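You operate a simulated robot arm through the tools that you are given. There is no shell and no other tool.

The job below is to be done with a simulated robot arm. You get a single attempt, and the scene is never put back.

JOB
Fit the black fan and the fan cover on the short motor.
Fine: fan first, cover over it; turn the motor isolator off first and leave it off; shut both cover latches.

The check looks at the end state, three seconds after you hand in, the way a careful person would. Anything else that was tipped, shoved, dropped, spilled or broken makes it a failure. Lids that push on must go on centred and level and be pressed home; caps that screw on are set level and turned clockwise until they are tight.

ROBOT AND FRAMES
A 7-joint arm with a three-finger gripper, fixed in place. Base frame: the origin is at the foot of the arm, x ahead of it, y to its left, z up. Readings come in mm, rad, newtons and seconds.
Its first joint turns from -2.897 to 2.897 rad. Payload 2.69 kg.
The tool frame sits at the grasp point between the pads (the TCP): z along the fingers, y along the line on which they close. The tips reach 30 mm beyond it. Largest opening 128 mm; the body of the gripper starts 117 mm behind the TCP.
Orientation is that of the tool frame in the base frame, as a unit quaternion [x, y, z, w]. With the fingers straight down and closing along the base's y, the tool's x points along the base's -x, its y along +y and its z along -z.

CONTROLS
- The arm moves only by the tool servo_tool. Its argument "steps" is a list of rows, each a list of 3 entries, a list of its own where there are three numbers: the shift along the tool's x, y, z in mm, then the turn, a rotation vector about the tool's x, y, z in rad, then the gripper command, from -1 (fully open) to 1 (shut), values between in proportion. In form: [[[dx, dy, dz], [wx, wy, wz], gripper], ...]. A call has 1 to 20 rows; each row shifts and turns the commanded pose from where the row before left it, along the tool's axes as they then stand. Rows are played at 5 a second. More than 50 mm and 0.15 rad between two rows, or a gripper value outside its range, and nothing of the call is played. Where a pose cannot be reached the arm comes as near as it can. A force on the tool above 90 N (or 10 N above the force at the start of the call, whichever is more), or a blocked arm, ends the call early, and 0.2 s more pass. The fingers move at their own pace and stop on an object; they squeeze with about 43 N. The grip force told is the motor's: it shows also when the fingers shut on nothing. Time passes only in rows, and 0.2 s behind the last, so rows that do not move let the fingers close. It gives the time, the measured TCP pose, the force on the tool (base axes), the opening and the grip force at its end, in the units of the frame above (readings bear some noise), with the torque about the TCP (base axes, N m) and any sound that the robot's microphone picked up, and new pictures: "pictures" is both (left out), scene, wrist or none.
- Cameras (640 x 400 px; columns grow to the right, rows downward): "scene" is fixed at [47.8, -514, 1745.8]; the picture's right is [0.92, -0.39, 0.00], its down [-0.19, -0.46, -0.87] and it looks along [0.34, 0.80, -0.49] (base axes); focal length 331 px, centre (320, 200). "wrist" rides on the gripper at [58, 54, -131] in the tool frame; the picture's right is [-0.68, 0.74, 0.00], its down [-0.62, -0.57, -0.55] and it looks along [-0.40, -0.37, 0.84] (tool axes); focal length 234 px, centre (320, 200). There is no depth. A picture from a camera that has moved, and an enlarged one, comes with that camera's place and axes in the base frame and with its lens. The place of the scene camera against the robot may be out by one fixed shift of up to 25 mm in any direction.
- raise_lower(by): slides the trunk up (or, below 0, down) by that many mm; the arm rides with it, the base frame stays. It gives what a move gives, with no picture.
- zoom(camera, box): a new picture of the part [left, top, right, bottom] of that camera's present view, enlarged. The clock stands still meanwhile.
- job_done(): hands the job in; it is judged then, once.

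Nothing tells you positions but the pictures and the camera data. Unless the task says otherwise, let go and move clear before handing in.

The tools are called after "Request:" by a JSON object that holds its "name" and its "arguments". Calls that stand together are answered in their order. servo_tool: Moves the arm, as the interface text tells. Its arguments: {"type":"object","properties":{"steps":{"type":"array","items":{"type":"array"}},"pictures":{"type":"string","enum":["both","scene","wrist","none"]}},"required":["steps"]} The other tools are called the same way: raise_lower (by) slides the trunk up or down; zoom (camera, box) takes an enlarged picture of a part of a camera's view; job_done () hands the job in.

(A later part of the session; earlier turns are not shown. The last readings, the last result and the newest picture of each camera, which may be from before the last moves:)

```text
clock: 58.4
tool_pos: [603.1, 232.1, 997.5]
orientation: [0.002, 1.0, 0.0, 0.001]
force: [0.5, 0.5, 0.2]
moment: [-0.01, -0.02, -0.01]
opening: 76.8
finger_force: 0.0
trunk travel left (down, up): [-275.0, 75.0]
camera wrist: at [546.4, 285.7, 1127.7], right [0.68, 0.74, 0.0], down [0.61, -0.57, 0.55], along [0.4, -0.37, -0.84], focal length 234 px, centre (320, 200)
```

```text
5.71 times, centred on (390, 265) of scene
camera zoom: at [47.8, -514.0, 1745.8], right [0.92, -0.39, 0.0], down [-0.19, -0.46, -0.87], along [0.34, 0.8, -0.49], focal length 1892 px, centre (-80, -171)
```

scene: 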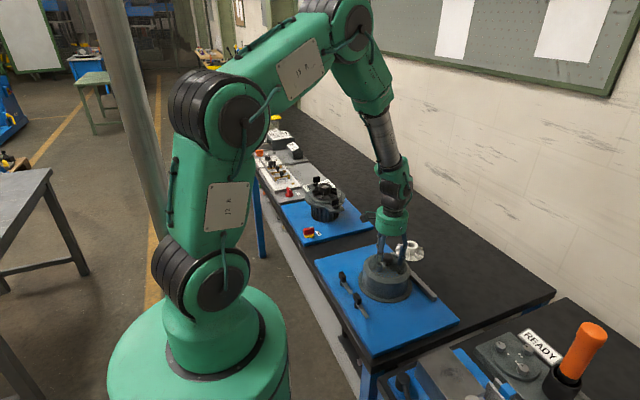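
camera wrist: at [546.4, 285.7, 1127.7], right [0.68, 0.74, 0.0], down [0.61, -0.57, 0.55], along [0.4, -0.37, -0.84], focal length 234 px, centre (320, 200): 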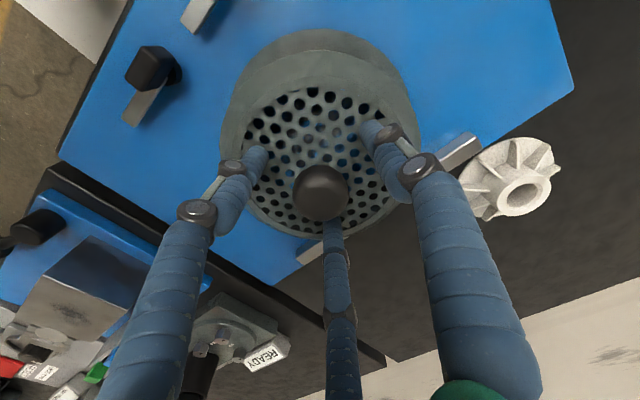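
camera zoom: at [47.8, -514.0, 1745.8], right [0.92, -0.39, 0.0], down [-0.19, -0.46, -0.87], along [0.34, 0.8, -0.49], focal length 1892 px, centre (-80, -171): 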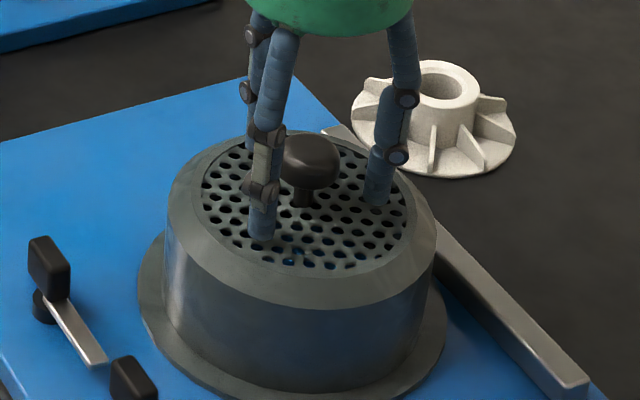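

The knob's equator is now level with the pads, and the tips are just above the plate. I'll trim the centring and close on it.

Request:
{"name": "servo_tool", "arguments": {"steps": [[[1, 1.3, 1.5], [0, 0, 0], -0.2], [[0, 0, 0], [0, 0, 0], 0.2], [[0, 0, 0], [0, 0, 0], 1], [[0, 0, 0], [0, 0, 0], 1], [[0, 0, 0], [0, 0, 0], 1]], "pictures": "both"}}

Request:
{"name": "zoom", "arguments": {"camera": "wrist", "box": [220, 80, 420, 240]}}

Request:
{"name": "zoom", "arguments": {"camera": "scene", "box": [350, 230, 430, 300]}}

```text
clock: 59.6
tool_pos: [602.7, 232.9, 996.0]
orientation: [0.001, 1.0, -0.001, -0.001]
force: [2.1, 0.3, 1.9]
moment: [-0.11, -0.01, -0.03]
opening: 35.5
finger_force: 42.9
trunk travel left (down, up): [-275.0, 75.0]
camera wrist: at [544.9, 286.4, 1125.8], right [0.68, 0.74, 0.0], down [0.61, -0.57, 0.55], along [0.4, -0.37, -0.84], focal length 234 px, centre (320, 200)
```

scene: 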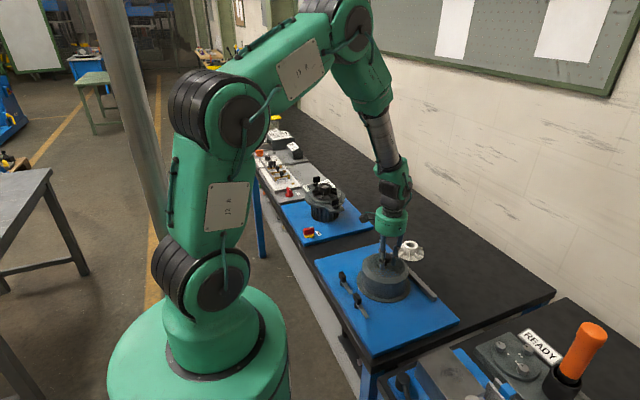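
wrist: 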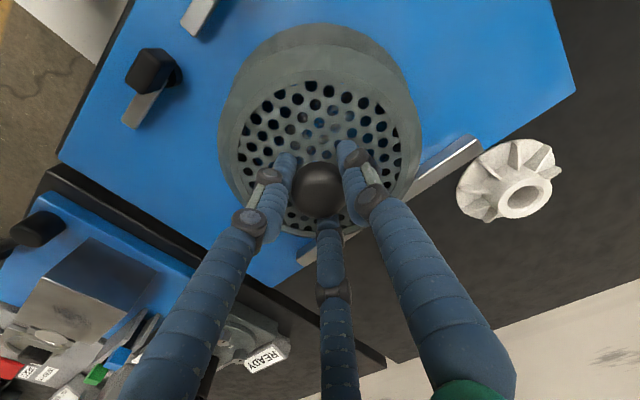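

```text
2.50 times, centred on (320, 160) of wrist
camera zoom: at [544.9, 286.4, 1125.8], right [0.68, 0.74, 0.0], down [0.61, -0.57, 0.55], along [0.4, -0.37, -0.84], focal length 585 px, centre (320, 300)
```

zoom: 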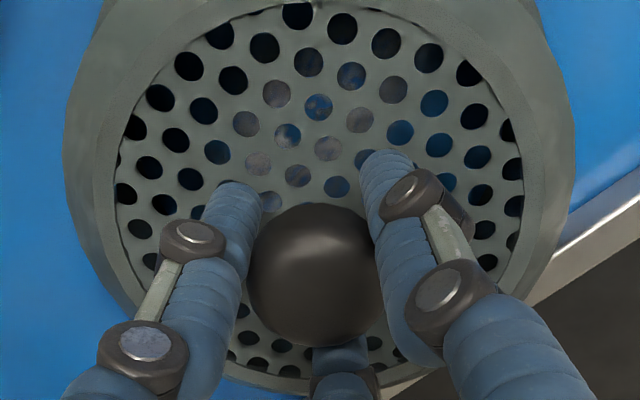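

```text
5.71 times, centred on (390, 265) of scene
camera zoom: at [47.8, -514.0, 1745.8], right [0.92, -0.39, 0.0], down [-0.19, -0.46, -0.87], along [0.34, 0.8, -0.49], focal length 1892 px, centre (-80, -171)
```

zoom: 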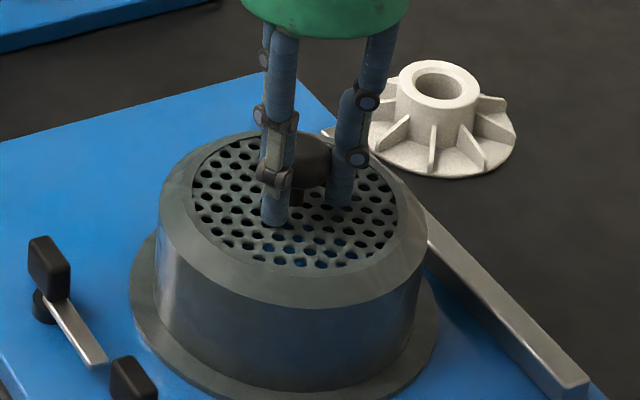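

The knob is gripped at 35.5 mm. I'll lift slowly and check that the cover rises level.

Request:
{"name": "servo_tool", "arguments": {"steps": [[[0, 0, -3], [0, 0, 0], 1], [[0, 0, -5], [0, 0, 0], 1], [[0, 0, -8], [0, 0, 0], 1], [[0, 0, -10], [0, 0, 0], 1], [[0, 0, -10], [0, 0, 0], 1], [[0, 0, 0], [0, 0, 0], 1]], "pictures": "both"}}

Request:
{"name": "zoom", "arguments": {"camera": "scene", "box": [340, 220, 440, 310]}}

```text
clock: 61.0
tool_pos: [600.5, 231.6, 1031.1]
orientation: [0.001, 1.0, 0.0, 0.0]
force: [-0.9, 0.8, -4.7]
moment: [0.01, 0.02, 0.0]
opening: 36.1
finger_force: 42.7
trunk travel left (down, up): [-275.0, 75.0]
camera wrist: at [543.4, 286.4, 1162.4], right [0.68, 0.74, 0.0], down [0.62, -0.57, 0.55], along [0.4, -0.37, -0.84], focal length 234 px, centre (320, 200)
```

scene: 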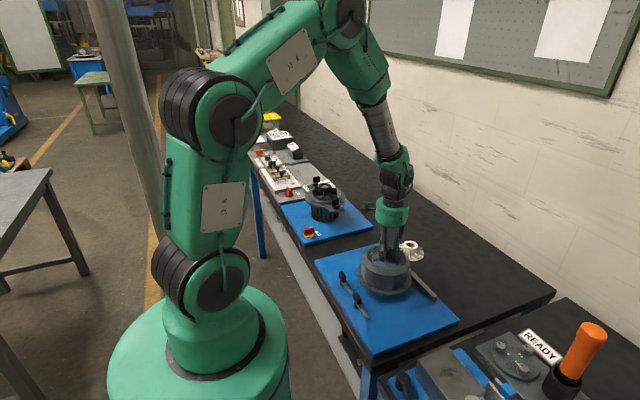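
wrist: 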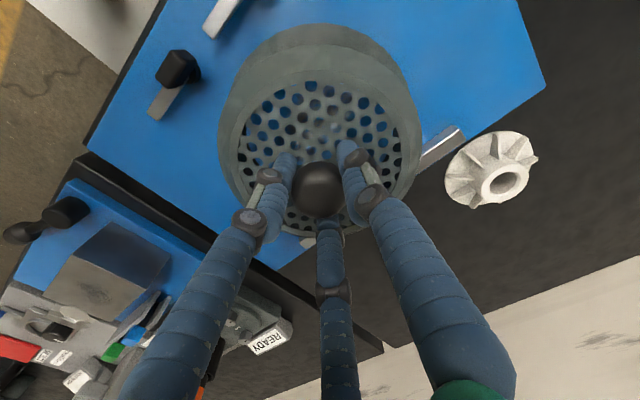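

```text
4.44 times, centred on (390, 265) of scene
camera zoom: at [47.8, -514.0, 1745.8], right [0.92, -0.39, 0.0], down [-0.19, -0.46, -0.87], along [0.34, 0.8, -0.49], focal length 1471 px, centre (9, -89)
```

zoom: 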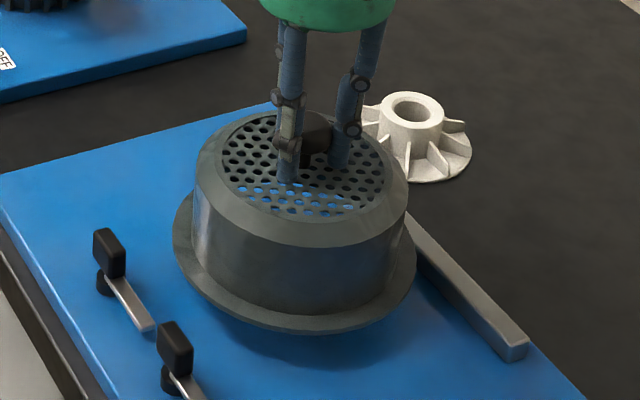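

The cover hangs level from its knob and weighs about 5 N. I'll lift it well clear and carry it over to the motor.

Request:
{"name": "servo_tool", "arguments": {"steps": [[[0, 0, -20], [0, 0, 0], 1], [[0, 0, -35], [0, 0, 0], 1], [[0, 0, -35], [0, 0, 0], 1], [[0, 0, -35], [0, 0, 0], 1], [[0, 0, -35], [0, 0, 0], 1], [[0, 0, -25], [0, 0, 0], 1], [[0.5, 15, 0], [0, 0, 0], 1], [[0.9, 30, 0], [0, 0, 0], 1], [[0.9, 38, 0], [0, 0, 0], 1], [[0.9, 38, 0], [0, 0, 0], 1], [[0.9, 38, 0], [0, 0, 0], 1], [[0.9, 38, 0], [0, 0, 0], 1], [[0.9, 38, 0], [0, 0, 0], 1], [[0.9, 38, 0], [0, 0, 0], 1], [[0.9, 38, 0], [0, 0, 0], 1], [[0.9, 30, 0], [0, 0, 0], 1], [[0, 15, 0], [0, 0, 0], 1], [[0, 0, 0], [0, 0, 0], 1]], "pictures": "both"}}

```text
clock: 64.8
tool_pos: [591.5, 588.6, 1216.0]
orientation: [0.001, 1.0, 0.0, 0.0]
force: [-0.5, -0.1, -4.3]
moment: [0.02, 0.01, 0.02]
opening: 35.9
finger_force: 42.9
trunk travel left (down, up): [-275.0, 75.0]
camera wrist: at [534.4, 642.1, 1346.2], right [0.68, 0.74, 0.0], down [0.62, -0.57, 0.55], along [0.4, -0.37, -0.84], focal length 234 px, centre (320, 200)
```

scene: 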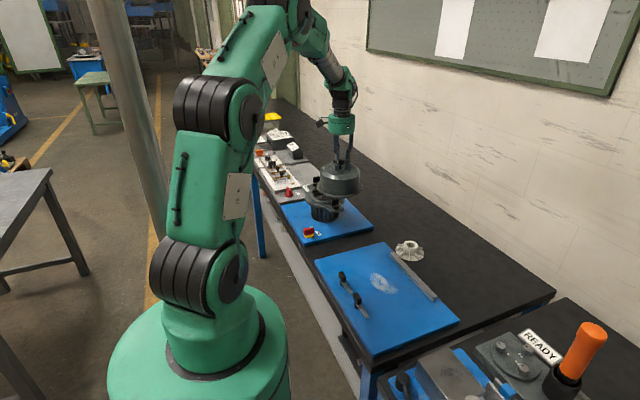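
wrist: 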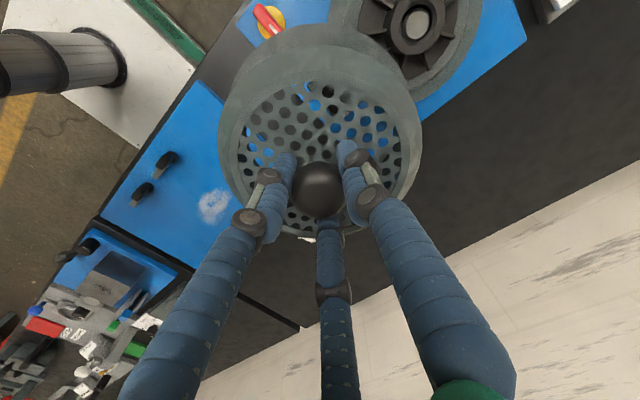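

The fan hub still measures at about (588.5, 732), as expected. I'll bring the cover over that axis.

Request:
{"name": "servo_tool", "arguments": {"steps": [[[0.7, 25, 0], [0, 0, 0], 1], [[0.7, 35, 0], [0, 0, 0], 1], [[0.7, 35, 0], [0, 0, 0], 1], [[0.6, 30, 0], [0, 0, 0], 1], [[0, 17.8, 0], [0, 0, 0], 1], [[0, 0, 0], [0, 0, 0], 1], [[0, 0, 0], [0, 0, 0], 1]], "pictures": "both"}}

Request:
{"name": "zoom", "arguments": {"camera": "scene", "box": [280, 130, 370, 220]}}

Request:
{"name": "zoom", "arguments": {"camera": "wrist", "box": [200, 0, 440, 240]}}

```text
clock: 66.4
tool_pos: [593.7, 731.9, 1216.1]
orientation: [0.002, 1.0, 0.0, 0.0]
force: [-0.1, 1.1, -5.2]
moment: [0.0, 0.02, -0.02]
opening: 35.7
finger_force: 43.5
trunk travel left (down, up): [-275.0, 75.0]
camera wrist: at [535.4, 786.6, 1345.7], right [0.68, 0.74, 0.0], down [0.62, -0.57, 0.55], along [0.4, -0.37, -0.84], focal length 234 px, centre (320, 200)
```

scene: 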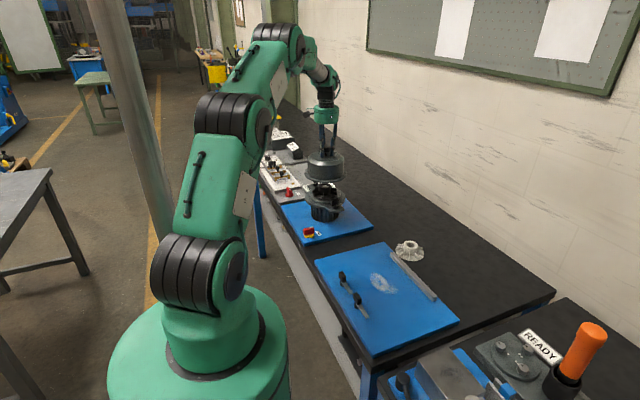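
wrist: 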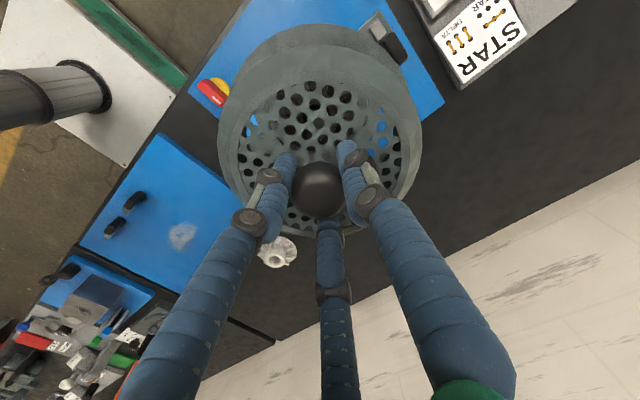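

```text
4.44 times, centred on (325, 175) of scene
camera zoom: at [47.8, -514.0, 1745.8], right [0.92, -0.39, 0.0], down [-0.19, -0.46, -0.87], along [0.34, 0.8, -0.49], focal length 1471 px, centre (298, 311)
```

zoom: 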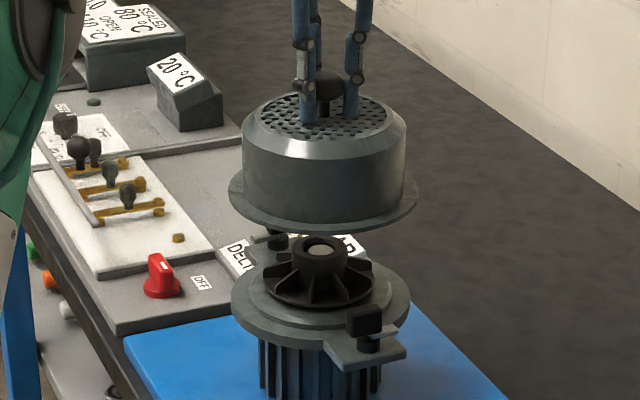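

```text
1.67 times, centred on (320, 120) of wrist
camera zoom: at [535.4, 786.6, 1345.7], right [0.68, 0.74, 0.0], down [0.62, -0.57, 0.55], along [0.4, -0.37, -0.84], focal length 390 px, centre (320, 333)
```

zoom: 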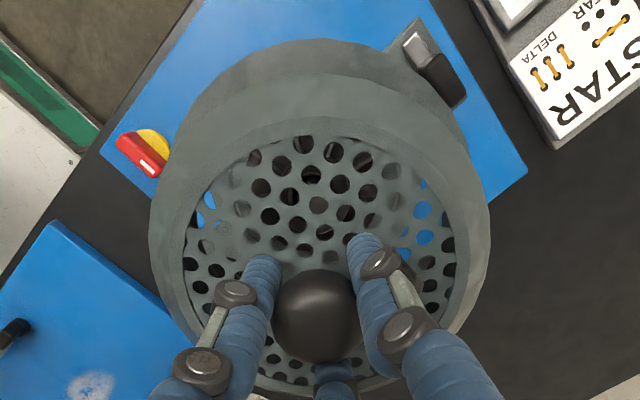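

The cover is about 4 to 5 mm too far in +x against the motor flange. I'll correct that and lower to just above the fan for another check.

Request:
{"name": "servo_tool", "arguments": {"steps": [[[4.9, -0.5, 0], [0, 0, 0], 1], [[0, 0, 15], [0, 0, 0], 1], [[0, 0, 15], [0, 0, 0], 1], [[0, 0, 10], [0, 0, 0], 1], [[0, 0, 0], [0, 0, 0], 1], [[0, 0, 0], [0, 0, 0], 1]], "pictures": "both"}}

Request:
{"name": "zoom", "arguments": {"camera": "scene", "box": [290, 140, 360, 220]}}

Request:
{"name": "zoom", "arguments": {"camera": "wrist", "box": [200, 0, 440, 240]}}

```text
clock: 67.8
tool_pos: [587.9, 732.6, 1173.3]
orientation: [0.001, 1.0, -0.001, 0.0]
force: [-0.1, 0.5, -4.7]
moment: [-0.02, -0.03, 0.01]
opening: 35.7
finger_force: 43.4
trunk travel left (down, up): [-275.0, 75.0]
camera wrist: at [529.9, 785.7, 1305.7], right [0.68, 0.74, 0.0], down [0.62, -0.57, 0.55], along [0.4, -0.37, -0.84], focal length 234 px, centre (320, 200)
```

scene: 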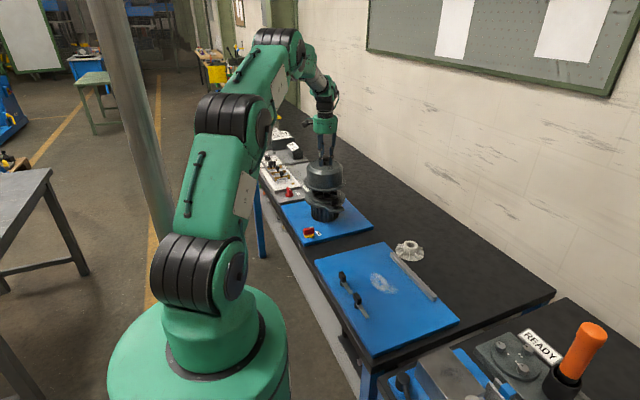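
wrist: 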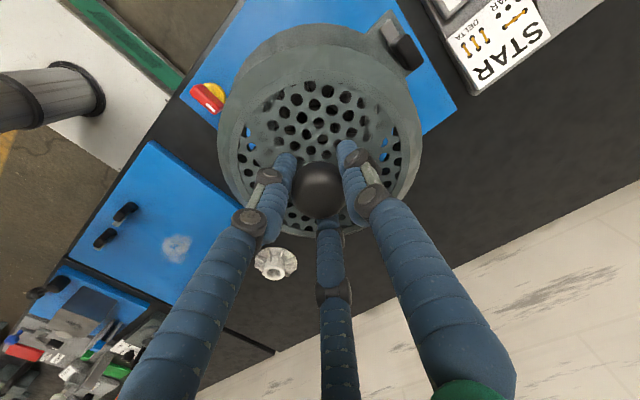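

```text
5.00 times, centred on (325, 180) of scene
camera zoom: at [47.8, -514.0, 1745.8], right [0.92, -0.39, 0.0], down [-0.19, -0.46, -0.87], along [0.34, 0.8, -0.49], focal length 1655 px, centre (295, 300)
```

zoom: 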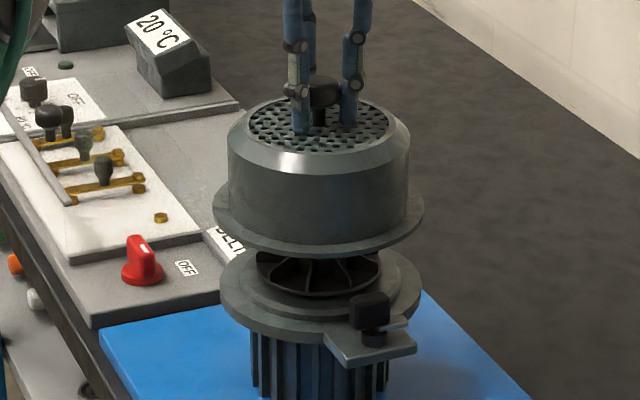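

```text
1.67 times, centred on (320, 120) of wrist
camera zoom: at [529.9, 785.7, 1305.7], right [0.68, 0.74, 0.0], down [0.62, -0.57, 0.55], along [0.4, -0.37, -0.84], focal length 390 px, centre (320, 333)
```

zoom: 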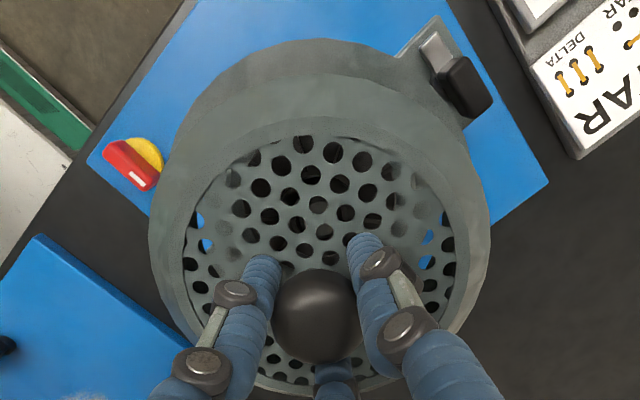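

The cover is centred to within 2 mm and level, with the fan hub already inside. I'll trim the position and lower to just above the raised boss.

Request:
{"name": "servo_tool", "arguments": {"steps": [[[-0.8, -1.0, 10], [0, 0, 0], 1], [[0, 0, 10], [0, 0, 0], 1], [[0, 0, 10], [0, 0, 0], 1], [[0, 0, 8], [0, 0, 0], 1], [[0, 0, 0], [0, 0, 0], 1], [[0, 0, 0], [0, 0, 0], 1]], "pictures": "both"}}

Request:
{"name": "zoom", "arguments": {"camera": "scene", "box": [295, 150, 355, 215]}}

Request:
{"name": "zoom", "arguments": {"camera": "wrist", "box": [200, 0, 440, 240]}}

```text
clock: 69.2
tool_pos: [588.9, 729.7, 1136.3]
orientation: [0.001, 1.0, 0.0, 0.0]
force: [-0.5, 0.4, -4.6]
moment: [0.02, 0.01, -0.01]
opening: 35.8
finger_force: 43.0
trunk travel left (down, up): [-275.0, 75.0]
camera wrist: at [530.2, 784.0, 1267.3], right [0.68, 0.74, 0.0], down [0.62, -0.57, 0.55], along [0.4, -0.37, -0.84], focal length 234 px, centre (320, 200)
```

scene: 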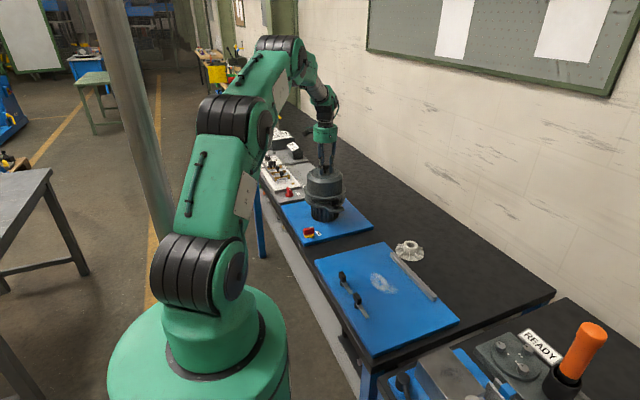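
wrist: 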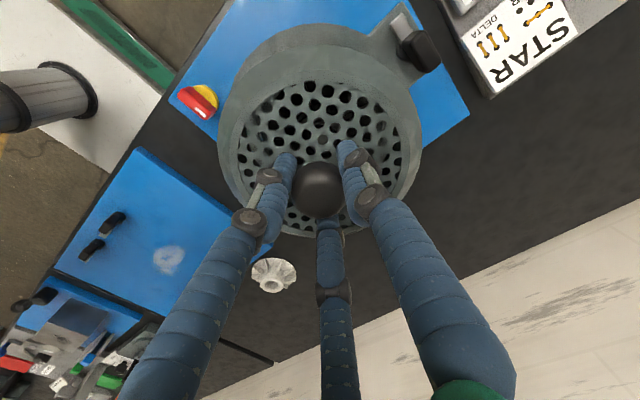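

```text
6.15 times, centred on (325, 182) of scene
camera zoom: at [47.8, -514.0, 1745.8], right [0.92, -0.39, 0.0], down [-0.19, -0.46, -0.87], along [0.34, 0.8, -0.49], focal length 2037 px, centre (289, 308)
```

zoom: 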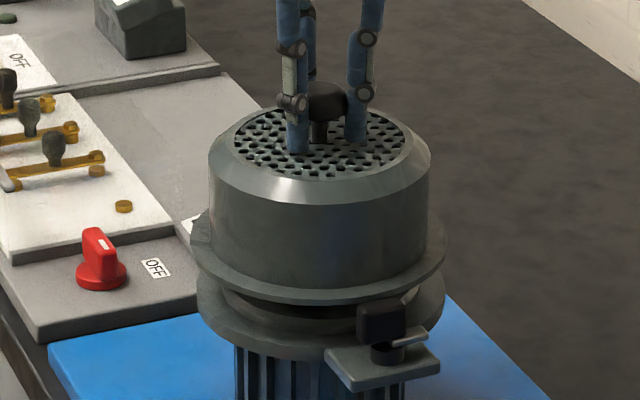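

```text
1.67 times, centred on (320, 120) of wrist
camera zoom: at [530.2, 784.0, 1267.3], right [0.68, 0.74, 0.0], down [0.62, -0.57, 0.55], along [0.4, -0.37, -0.84], focal length 390 px, centre (320, 333)
```

zoom: 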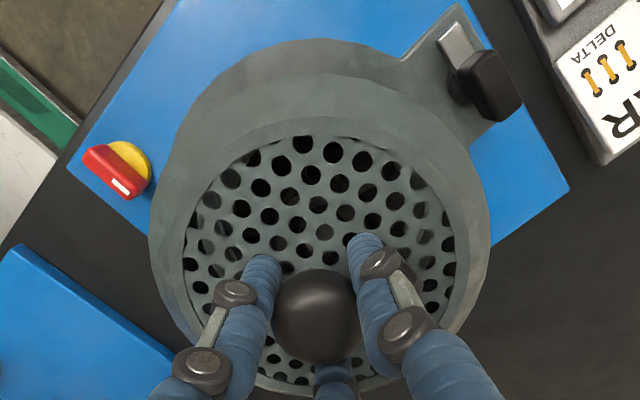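

The cover's lower edge is about 2 mm to the left of the flange in this view. I'll shift slightly and lower onto the boss gently, watching for contact.

Request:
{"name": "servo_tool", "arguments": {"steps": [[[-1.5, 0.8, 0], [0, 0, 0], 1], [[0, 0, 5], [0, 0, 0], 1], [[0, 0, 4], [0, 0, 0], 1], [[0, 0, 4], [0, 0, 0], 1], [[0, 0, 0], [0, 0, 0], 1]], "pictures": "scene"}}

Request:
{"name": "zoom", "arguments": {"camera": "scene", "box": [295, 150, 355, 215]}}

```text
clock: 70.4
tool_pos: [592.2, 730.6, 1126.0]
orientation: [0.001, 1.0, 0.001, 0.0]
force: [0.2, 0.4, -4.4]
moment: [0.0, -0.02, 0.01]
opening: 35.6
finger_force: 43.1
trunk travel left (down, up): [-275.0, 75.0]
```

scene: 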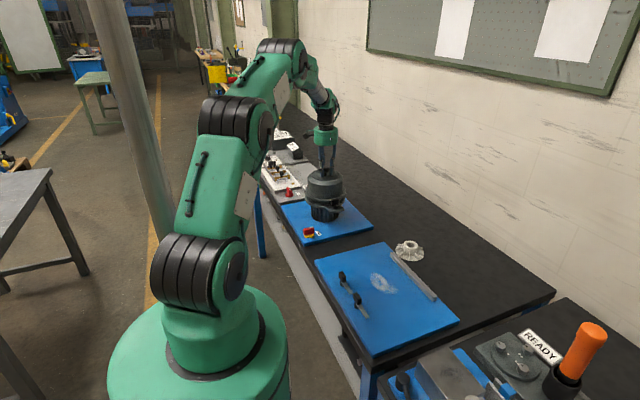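

```text
6.15 times, centred on (325, 182) of scene
camera zoom: at [47.8, -514.0, 1745.8], right [0.92, -0.39, 0.0], down [-0.19, -0.46, -0.87], along [0.34, 0.8, -0.49], focal length 2037 px, centre (289, 308)
```

zoom: 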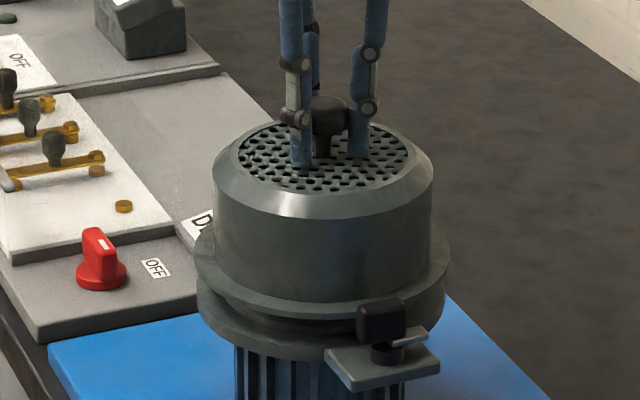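

The rim and flange now line up to within a millimetre in this view, and the cover is level to about a degree. I'll continue down in small steps.

Request:
{"name": "servo_tool", "arguments": {"steps": [[[0, 0, 3], [0, 0, 0], 1], [[0, 0, 3], [0, 0, 0], 1], [[0, 0, 0], [0, 0, 0], 1]], "pictures": "both"}}

Request:
{"name": "zoom", "arguments": {"camera": "scene", "box": [295, 150, 355, 215]}}

Request:
{"name": "zoom", "arguments": {"camera": "wrist", "box": [200, 0, 440, 240]}}

```text
clock: 71.2
tool_pos: [591.4, 729.9, 1117.9]
orientation: [0.001, 1.0, -0.001, -0.001]
force: [0.0, 0.5, -4.5]
moment: [0.01, 0.02, -0.02]
opening: 35.7
finger_force: 43.1
trunk travel left (down, up): [-275.0, 75.0]
camera wrist: at [532.0, 784.5, 1249.5], right [0.68, 0.74, 0.0], down [0.62, -0.57, 0.55], along [0.4, -0.37, -0.84], focal length 234 px, centre (320, 200)
```

scene: 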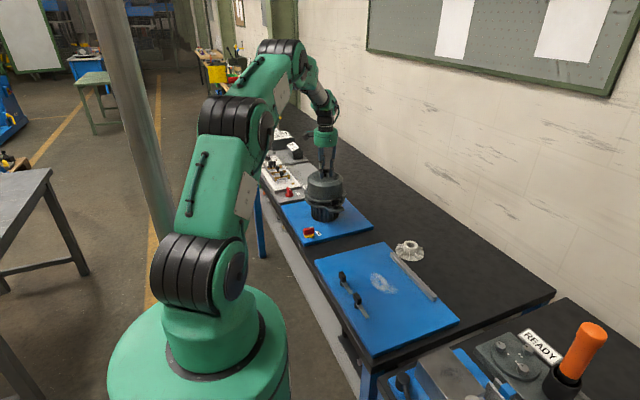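
wrist: 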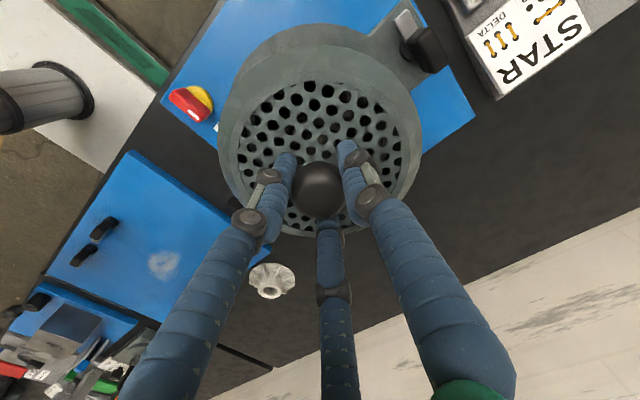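

```text
6.15 times, centred on (325, 182) of scene
camera zoom: at [47.8, -514.0, 1745.8], right [0.92, -0.39, 0.0], down [-0.19, -0.46, -0.87], along [0.34, 0.8, -0.49], focal length 2037 px, centre (289, 308)
```

zoom: 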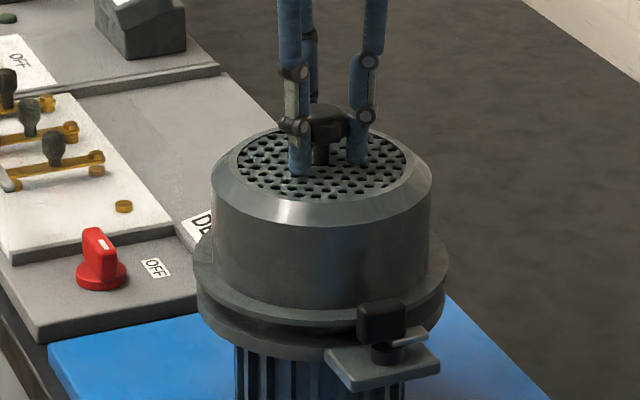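

```text
1.67 times, centred on (320, 120) of wrist
camera zoom: at [532.0, 784.5, 1249.5], right [0.68, 0.74, 0.0], down [0.62, -0.57, 0.55], along [0.4, -0.37, -0.84], focal length 390 px, centre (320, 333)
```

zoom: 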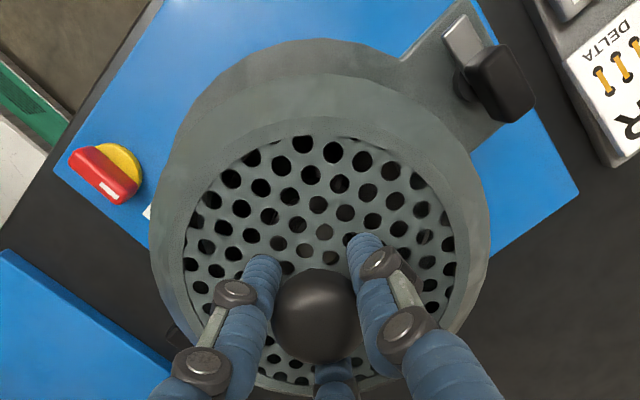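

Still no contact, and the rim is concentric with the flange. I'll lower further.

Request:
{"name": "servo_tool", "arguments": {"steps": [[[0.5, 0.8, 3], [0, 0, 0], 1], [[0, 0, 3], [0, 0, 0], 1], [[0, 0, 0], [0, 0, 0], 1]], "pictures": "scene"}}

Request:
{"name": "zoom", "arguments": {"camera": "scene", "box": [295, 150, 355, 215]}}

```text
clock: 72.0
tool_pos: [589.7, 731.5, 1113.2]
orientation: [0.001, 1.0, 0.0, 0.0]
force: [0.0, -0.1, -3.6]
moment: [-0.01, 0.01, -0.03]
opening: 35.5
finger_force: 42.6
trunk travel left (down, up): [-275.0, 75.0]
```

scene: 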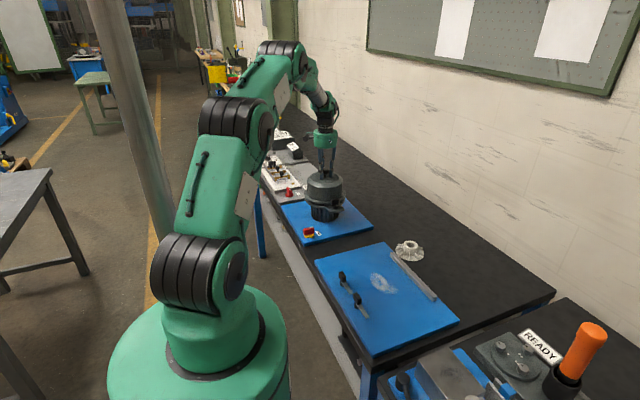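

```text
6.15 times, centred on (325, 182) of scene
camera zoom: at [47.8, -514.0, 1745.8], right [0.92, -0.39, 0.0], down [-0.19, -0.46, -0.87], along [0.34, 0.8, -0.49], focal length 2037 px, centre (289, 308)
```

zoom: 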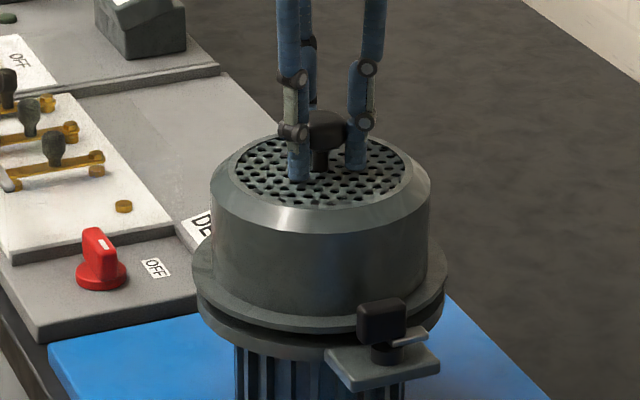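

Nearly there and still no contact. I'll continue down in small steps until I feel the flange.

Request:
{"name": "servo_tool", "arguments": {"steps": [[[0, 0, 2.5], [0, 0, 0], 1], [[0, 0, 2.5], [0, 0, 0], 1], [[0, 0, 0], [0, 0, 0], 1]], "pictures": "none"}}

Request:
{"name": "servo_tool", "arguments": {"steps": [[[0, 0, 2], [0, 0, 0], 1], [[0, 0, 0], [0, 0, 0], 1]], "pictures": "both"}}

Request:
{"name": "zoom", "arguments": {"camera": "scene", "box": [295, 150, 355, 215]}}

```text
clock: 72.8
tool_pos: [589.0, 731.7, 1109.2]
orientation: [0.001, 1.0, 0.0, 0.0]
force: [0.1, -0.2, -4.8]
moment: [0.01, -0.03, -0.03]
opening: 35.7
finger_force: 43.1
trunk travel left (down, up): [-275.0, 75.0]
```

```text
clock: 73.4
tool_pos: [589.5, 731.6, 1107.3]
orientation: [0.001, 1.0, 0.0, 0.0]
force: [-0.9, -0.6, -3.9]
moment: [-0.01, 0.01, 0.0]
opening: 35.5
finger_force: 43.0
trunk travel left (down, up): [-275.0, 75.0]
camera wrist: at [531.9, 785.3, 1237.3], right [0.68, 0.74, 0.0], down [0.62, -0.57, 0.55], along [0.4, -0.37, -0.84], focal length 234 px, centre (320, 200)
```

scene: 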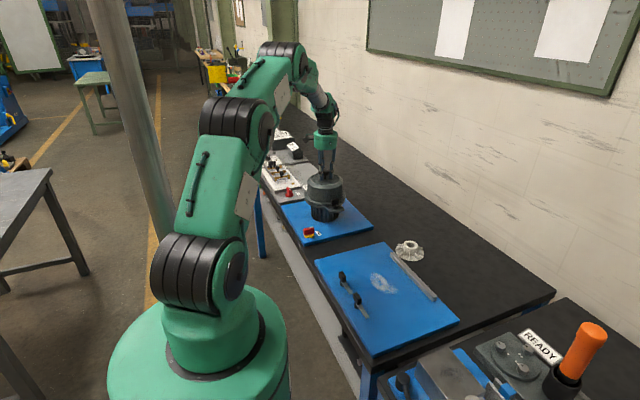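
wrist: 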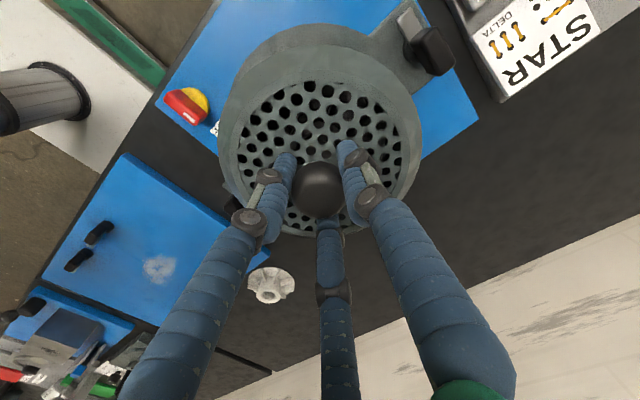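

```text
6.15 times, centred on (325, 182) of scene
camera zoom: at [47.8, -514.0, 1745.8], right [0.92, -0.39, 0.0], down [-0.19, -0.46, -0.87], along [0.34, 0.8, -0.49], focal length 2037 px, centre (289, 308)
```

zoom: 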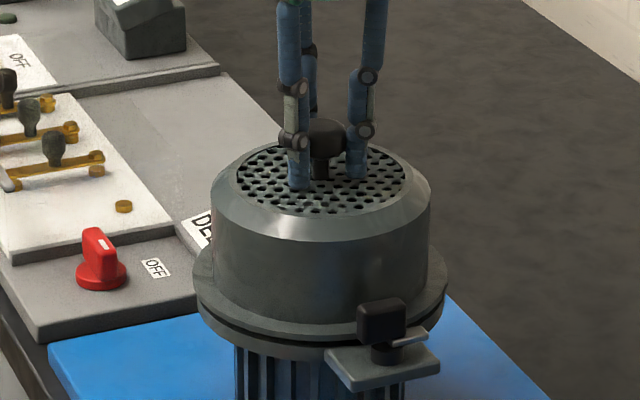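

There's only a thin gap left between rim and flange. I'll continue.

Request:
{"name": "servo_tool", "arguments": {"steps": [[[0, 0, 2], [0, 0, 0], 1], [[0, 0, 2], [0, 0, 0], 1], [[0, 0, 0], [0, 0, 0], 1]], "pictures": "none"}}

Request:
{"name": "servo_tool", "arguments": {"steps": [[[0, 0, 2], [0, 0, 0], 1], [[0, 0, 0], [0, 0, 0], 1]], "pictures": "none"}}

Request:
{"name": "zoom", "arguments": {"camera": "scene", "box": [295, 150, 355, 215]}}

```text
clock: 74.2
tool_pos: [588.8, 731.1, 1103.2]
orientation: [0.0, 1.0, 0.0, 0.0]
force: [0.1, -0.9, -5.6]
moment: [0.01, 0.01, 0.0]
opening: 35.8
finger_force: 43.0
trunk travel left (down, up): [-275.0, 75.0]
```

```text
clock: 74.8
tool_pos: [589.3, 731.1, 1100.4]
orientation: [0.0, 1.0, 0.0, 0.0]
force: [0.4, 0.1, -1.3]
moment: [-0.25, 0.0, 0.03]
opening: 35.7
finger_force: 42.9
trunk travel left (down, up): [-275.0, 75.0]
```

```text
6.15 times, centred on (325, 182) of scene
camera zoom: at [47.8, -514.0, 1745.8], right [0.92, -0.39, 0.0], down [-0.19, -0.46, -0.87], along [0.34, 0.8, -0.49], focal length 2037 px, centre (289, 308)
```

zoom: 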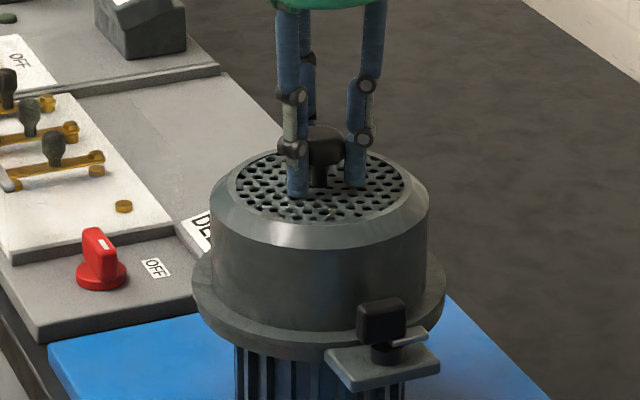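

Contact has begun at z 1100 with the rim on the flange. I'll press down a bit to seat it fully.

Request:
{"name": "servo_tool", "arguments": {"steps": [[[0, 0, 1.5], [0, 0, 0], 1], [[0, 0, 1], [0, 0, 0], 1], [[0, 0, 0], [0, 0, 0], 1]], "pictures": "none"}}

Request:
{"name": "zoom", "arguments": {"camera": "scene", "box": [295, 150, 355, 215]}}

```text
clock: 75.6
tool_pos: [588.4, 732.8, 1100.2]
orientation: [0.001, 1.0, 0.001, 0.001]
force: [7.1, 0.2, 14.5]
moment: [-0.19, 0.04, -0.15]
opening: 35.6
finger_force: 42.7
trunk travel left (down, up): [-275.0, 75.0]
```

```text
6.15 times, centred on (325, 182) of scene
camera zoom: at [47.8, -514.0, 1745.8], right [0.92, -0.39, 0.0], down [-0.19, -0.46, -0.87], along [0.34, 0.8, -0.49], focal length 2037 px, centre (289, 308)
```

zoom: 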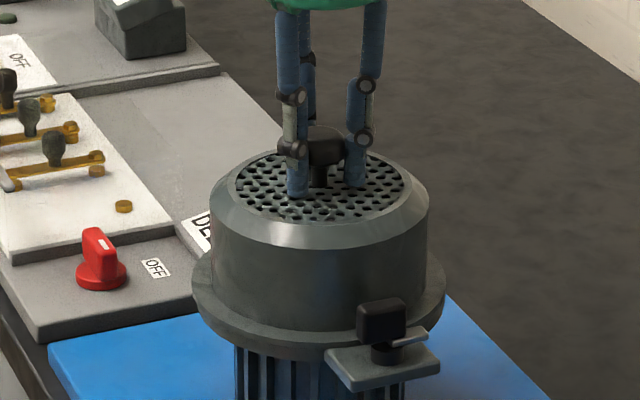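

The cover stops solidly at z 1100 with about 15 N, level and concentric on the flange. I'll ease off, release the knob and lift clear, then press it home from above.

Request:
{"name": "servo_tool", "arguments": {"steps": [[[0, 0, -2], [0, 0, 0], 1], [[0, 0, 0], [0, 0, 0], 0.3], [[0, 0, 0], [0, 0, 0], -0.2], [[0, 0, 0], [0, 0, 0], -0.2], [[0, 0, -15], [0, 0, 0], -0.2], [[0, 0, -30], [0, 0, 0], -0.2], [[0, 0, -30], [0, 0, 0], -0.2], [[0, 0, 0], [0, 0, 0], -0.2]], "pictures": "both"}}

Request:
{"name": "zoom", "arguments": {"camera": "scene", "box": [295, 150, 355, 215]}}

Request:
{"name": "zoom", "arguments": {"camera": "wrist", "box": [180, 0, 460, 220]}}

```text
clock: 77.4
tool_pos: [588.1, 727.9, 1173.6]
orientation: [0.001, 1.0, 0.001, 0.0]
force: [0.1, -0.4, -0.7]
moment: [0.01, -0.02, -0.03]
opening: 76.9
finger_force: 0.0
trunk travel left (down, up): [-275.0, 75.0]
camera wrist: at [531.0, 783.0, 1303.9], right [0.68, 0.74, 0.0], down [0.62, -0.57, 0.55], along [0.4, -0.37, -0.84], focal length 234 px, centre (320, 200)
```

scene: 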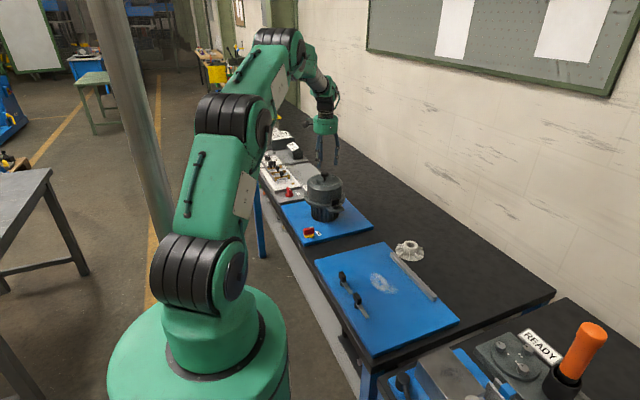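
wrist: 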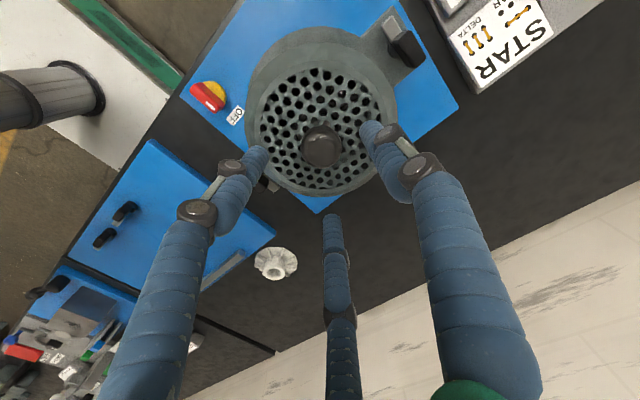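

```text
6.15 times, centred on (325, 182) of scene
camera zoom: at [47.8, -514.0, 1745.8], right [0.92, -0.39, 0.0], down [-0.19, -0.46, -0.87], along [0.34, 0.8, -0.49], focal length 2037 px, centre (289, 308)
```

zoom: 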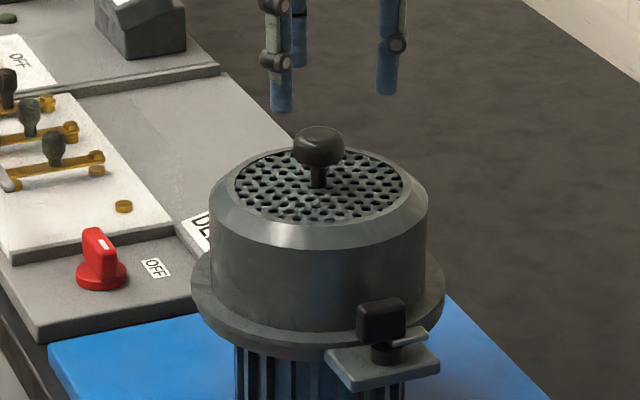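

```text
1.82 times, centred on (320, 110) of wrist
camera zoom: at [531.0, 783.0, 1303.9], right [0.68, 0.74, 0.0], down [0.62, -0.57, 0.55], along [0.4, -0.37, -0.84], focal length 426 px, centre (320, 364)
```

zoom: 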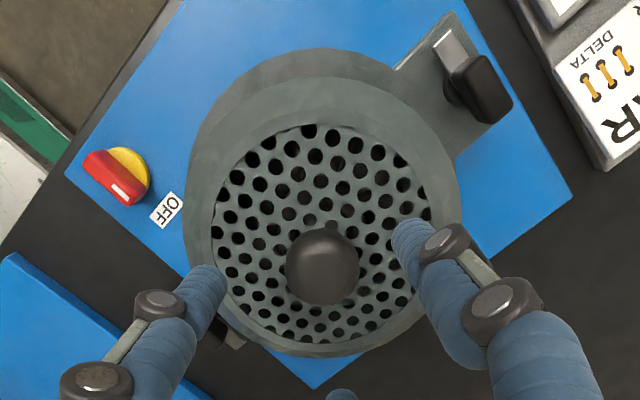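

The cover sits level on the motor. I'll enlarge the rim to see how well it's centred on the flange.

Request:
{"name": "zoom", "arguments": {"camera": "scene", "box": [310, 170, 350, 210]}}

Request:
{"name": "zoom", "arguments": {"camera": "scene", "box": [308, 190, 332, 210]}}

Request:
{"name": "zoom", "arguments": {"camera": "scene", "box": [326, 188, 350, 208]}}

```text
10.00 times, centred on (330, 190) of scene
camera zoom: at [47.8, -514.0, 1745.8], right [0.92, -0.39, 0.0], down [-0.19, -0.46, -0.87], along [0.34, 0.8, -0.49], focal length 3310 px, centre (220, 300)
```

zoom: 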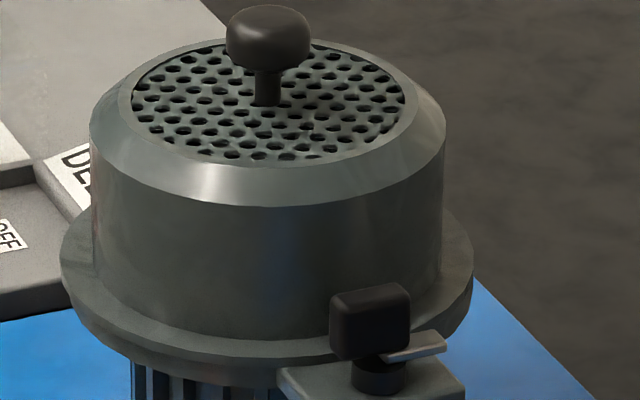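

```text
16.00 times, centred on (320, 200) of scene
camera zoom: at [47.8, -514.0, 1745.8], right [0.92, -0.39, 0.0], down [-0.19, -0.46, -0.87], along [0.34, 0.8, -0.49], focal length 5296 px, centre (320, 200)
```

zoom: 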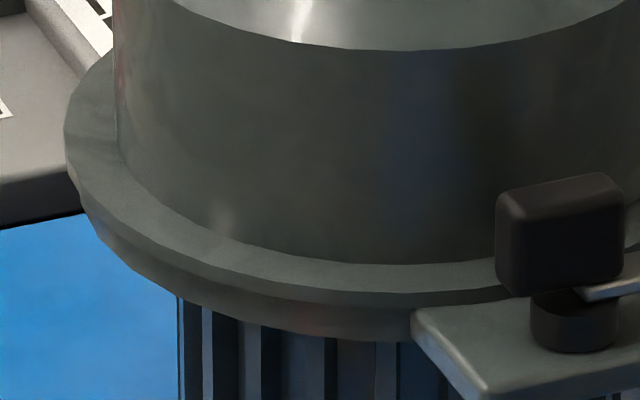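

```text
16.00 times, centred on (338, 198) of scene
camera zoom: at [47.8, -514.0, 1745.8], right [0.92, -0.39, 0.0], down [-0.19, -0.46, -0.87], along [0.34, 0.8, -0.49], focal length 5296 px, centre (32, 232)
```

zoom: 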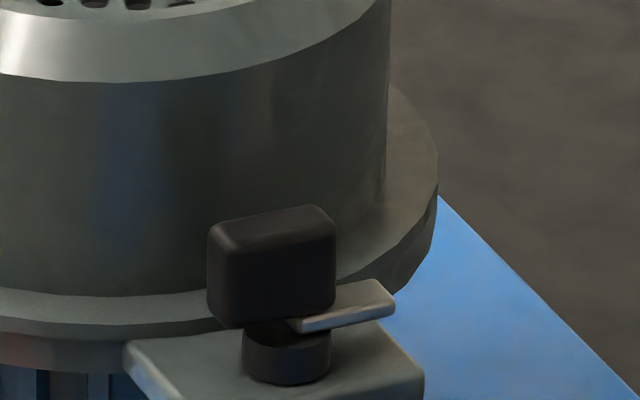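

In this view the cover is about 2 mm left of the motor axis. I'll put the wrist camera straight above the knob to measure the offset in both directions.

Request:
{"name": "servo_tool", "arguments": {"steps": [[[0, 0, -20], [0, 0, 0], -0.2], [[-19, -16.5, 0], [0, 0, 0], -0.2], [[-19, -16.5, 0], [0, 0, 0], -0.2], [[-19, -16.5, 0], [0, 0, 0], -0.2], [[0, 0, 0], [0, 0, 0], -0.2], [[0, 0, 0], [0, 0, 0], -0.2]], "pictures": "wrist"}}

Request:
{"name": "zoom", "arguments": {"camera": "wrist", "box": [200, 0, 440, 150]}}

```text
clock: 78.8
tool_pos: [644.9, 680.9, 1192.5]
orientation: [0.001, 1.0, 0.0, -0.001]
force: [-0.7, -0.4, -0.5]
moment: [-0.04, 0.01, 0.04]
opening: 76.9
finger_force: 0.0
trunk travel left (down, up): [-275.0, 75.0]
camera wrist: at [587.6, 734.8, 1322.6], right [0.68, 0.74, 0.0], down [0.62, -0.57, 0.55], along [0.4, -0.37, -0.84], focal length 234 px, centre (320, 200)
```

wrist: 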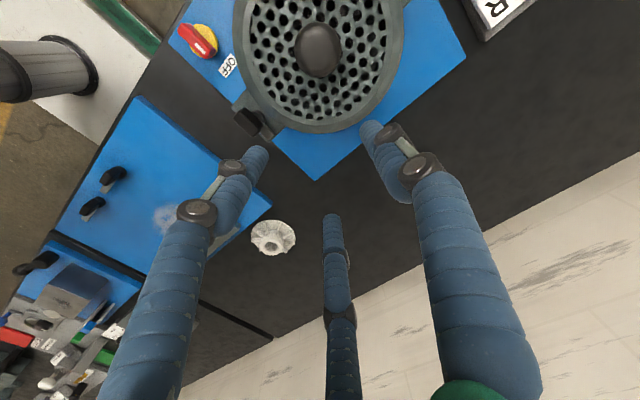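

```text
2.67 times, centred on (320, 75) of wrist
camera zoom: at [587.6, 734.8, 1322.6], right [0.68, 0.74, 0.0], down [0.62, -0.57, 0.55], along [0.4, -0.37, -0.84], focal length 624 px, centre (320, 533)
```

zoom: 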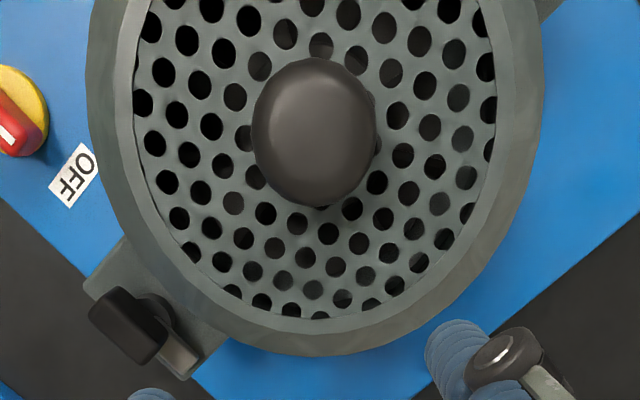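

Measured from above, the cover sits only about 1.5 to 2 mm off the shaft axis. I'll re-grip the knob with the tool exactly on that axis to pull it to centre, and press it home at the same time.

Request:
{"name": "servo_tool", "arguments": {"steps": [[[19, 17, 0], [0, 0, 0], -0.2], [[19, 17, 0], [0, 0, 0], -0.2], [[18.1, 16.5, 0], [0, 0, 0], -0.2], [[0, 0, 20], [0, 0, 0], -0.2], [[0, 0, 20], [0, 0, 0], -0.2], [[0, 0, 0], [0, 0, 0], -0.2], [[0, 0, 0], [0, 0, 0], -0.2]], "pictures": "wrist"}}

```text
clock: 80.4
tool_pos: [589.8, 732.3, 1155.2]
orientation: [0.002, 1.0, 0.001, -0.001]
force: [0.5, 0.0, 0.1]
moment: [0.02, 0.01, -0.04]
opening: 76.5
finger_force: 0.0
trunk travel left (down, up): [-275.0, 75.0]
camera wrist: at [531.1, 785.7, 1285.9], right [0.68, 0.74, 0.0], down [0.61, -0.57, 0.55], along [0.4, -0.37, -0.84], focal length 234 px, centre (320, 200)
```

wrist: 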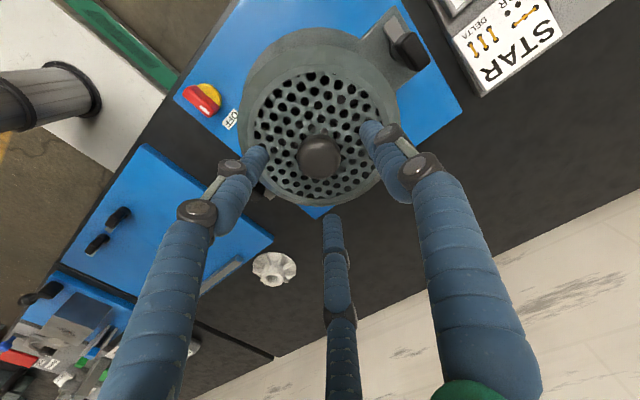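

The tool is within a millimetre of the axis. I'll lower around the knob and read the position before closing.

Request:
{"name": "servo_tool", "arguments": {"steps": [[[0.4, -0.5, 20], [0, 0, 0], -0.2], [[0, 0, 20], [0, 0, 0], -0.2], [[0, 0, 13], [0, 0, 0], -0.2], [[0, 0, 0], [0, 0, 0], -0.2], [[0, 0, 0], [0, 0, 0], -0.2]], "pictures": "wrist"}}

```text
clock: 81.6
tool_pos: [588.5, 730.8, 1103.6]
orientation: [0.001, 1.0, 0.0, 0.0]
force: [-0.7, 0.0, 0.1]
moment: [0.07, 0.0, 0.0]
opening: 76.9
finger_force: 0.0
trunk travel left (down, up): [-275.0, 75.0]
camera wrist: at [530.7, 785.0, 1233.5], right [0.68, 0.74, 0.0], down [0.61, -0.57, 0.55], along [0.4, -0.37, -0.84], focal length 234 px, centre (320, 200)
```

wrist: 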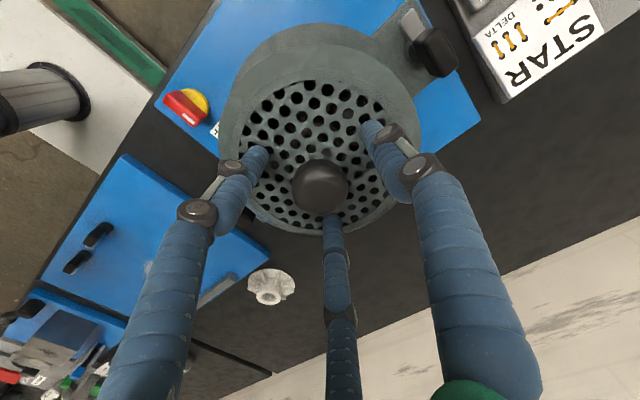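

The tool reads (588.6, 731), right on the axis. I'll close on the knob, press gently and look at the result.

Request:
{"name": "servo_tool", "arguments": {"steps": [[[0, 0, 2], [0, 0, 0], -0.2], [[0, 0, 0], [0, 0, 0], 0.3], [[0, 0, 0], [0, 0, 0], 1], [[0, 0, 0], [0, 0, 0], 1], [[0, 0, 1.5], [0, 0, 0], 1], [[0, 0, 1], [0, 0, 0], 1], [[0, 0, 0], [0, 0, 0], 1]], "pictures": "scene"}}

Request:
{"name": "zoom", "arguments": {"camera": "scene", "box": [310, 170, 350, 210]}}

```text
clock: 83.2
tool_pos: [588.8, 730.4, 1100.8]
orientation: [0.001, 1.0, 0.002, 0.002]
force: [1.1, -4.6, 15.9]
moment: [-0.27, 0.22, -0.03]
opening: 36.0
finger_force: 43.2
trunk travel left (down, up): [-275.0, 75.0]
```

scene: 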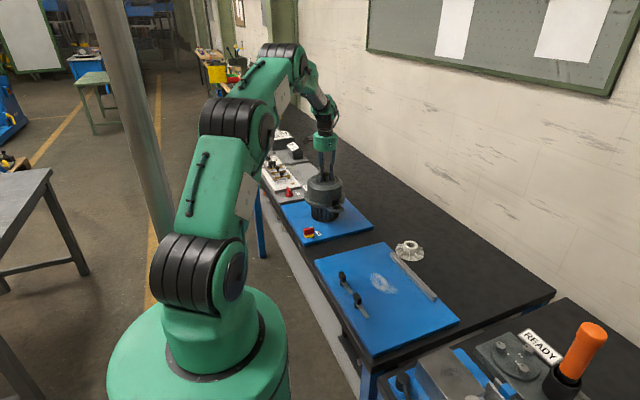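

```text
10.00 times, centred on (330, 190) of scene
camera zoom: at [47.8, -514.0, 1745.8], right [0.92, -0.39, 0.0], down [-0.19, -0.46, -0.87], along [0.34, 0.8, -0.49], focal length 3310 px, centre (220, 300)
```

zoom: 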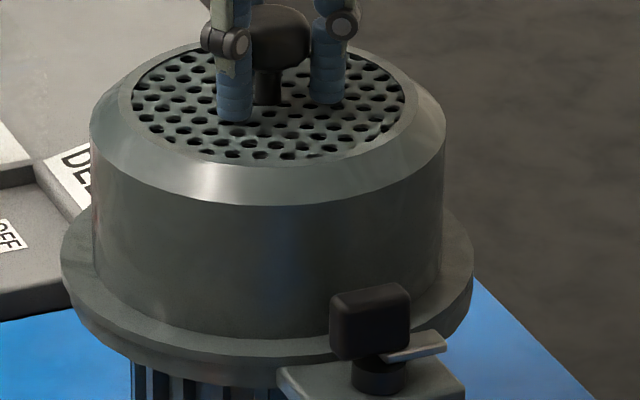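

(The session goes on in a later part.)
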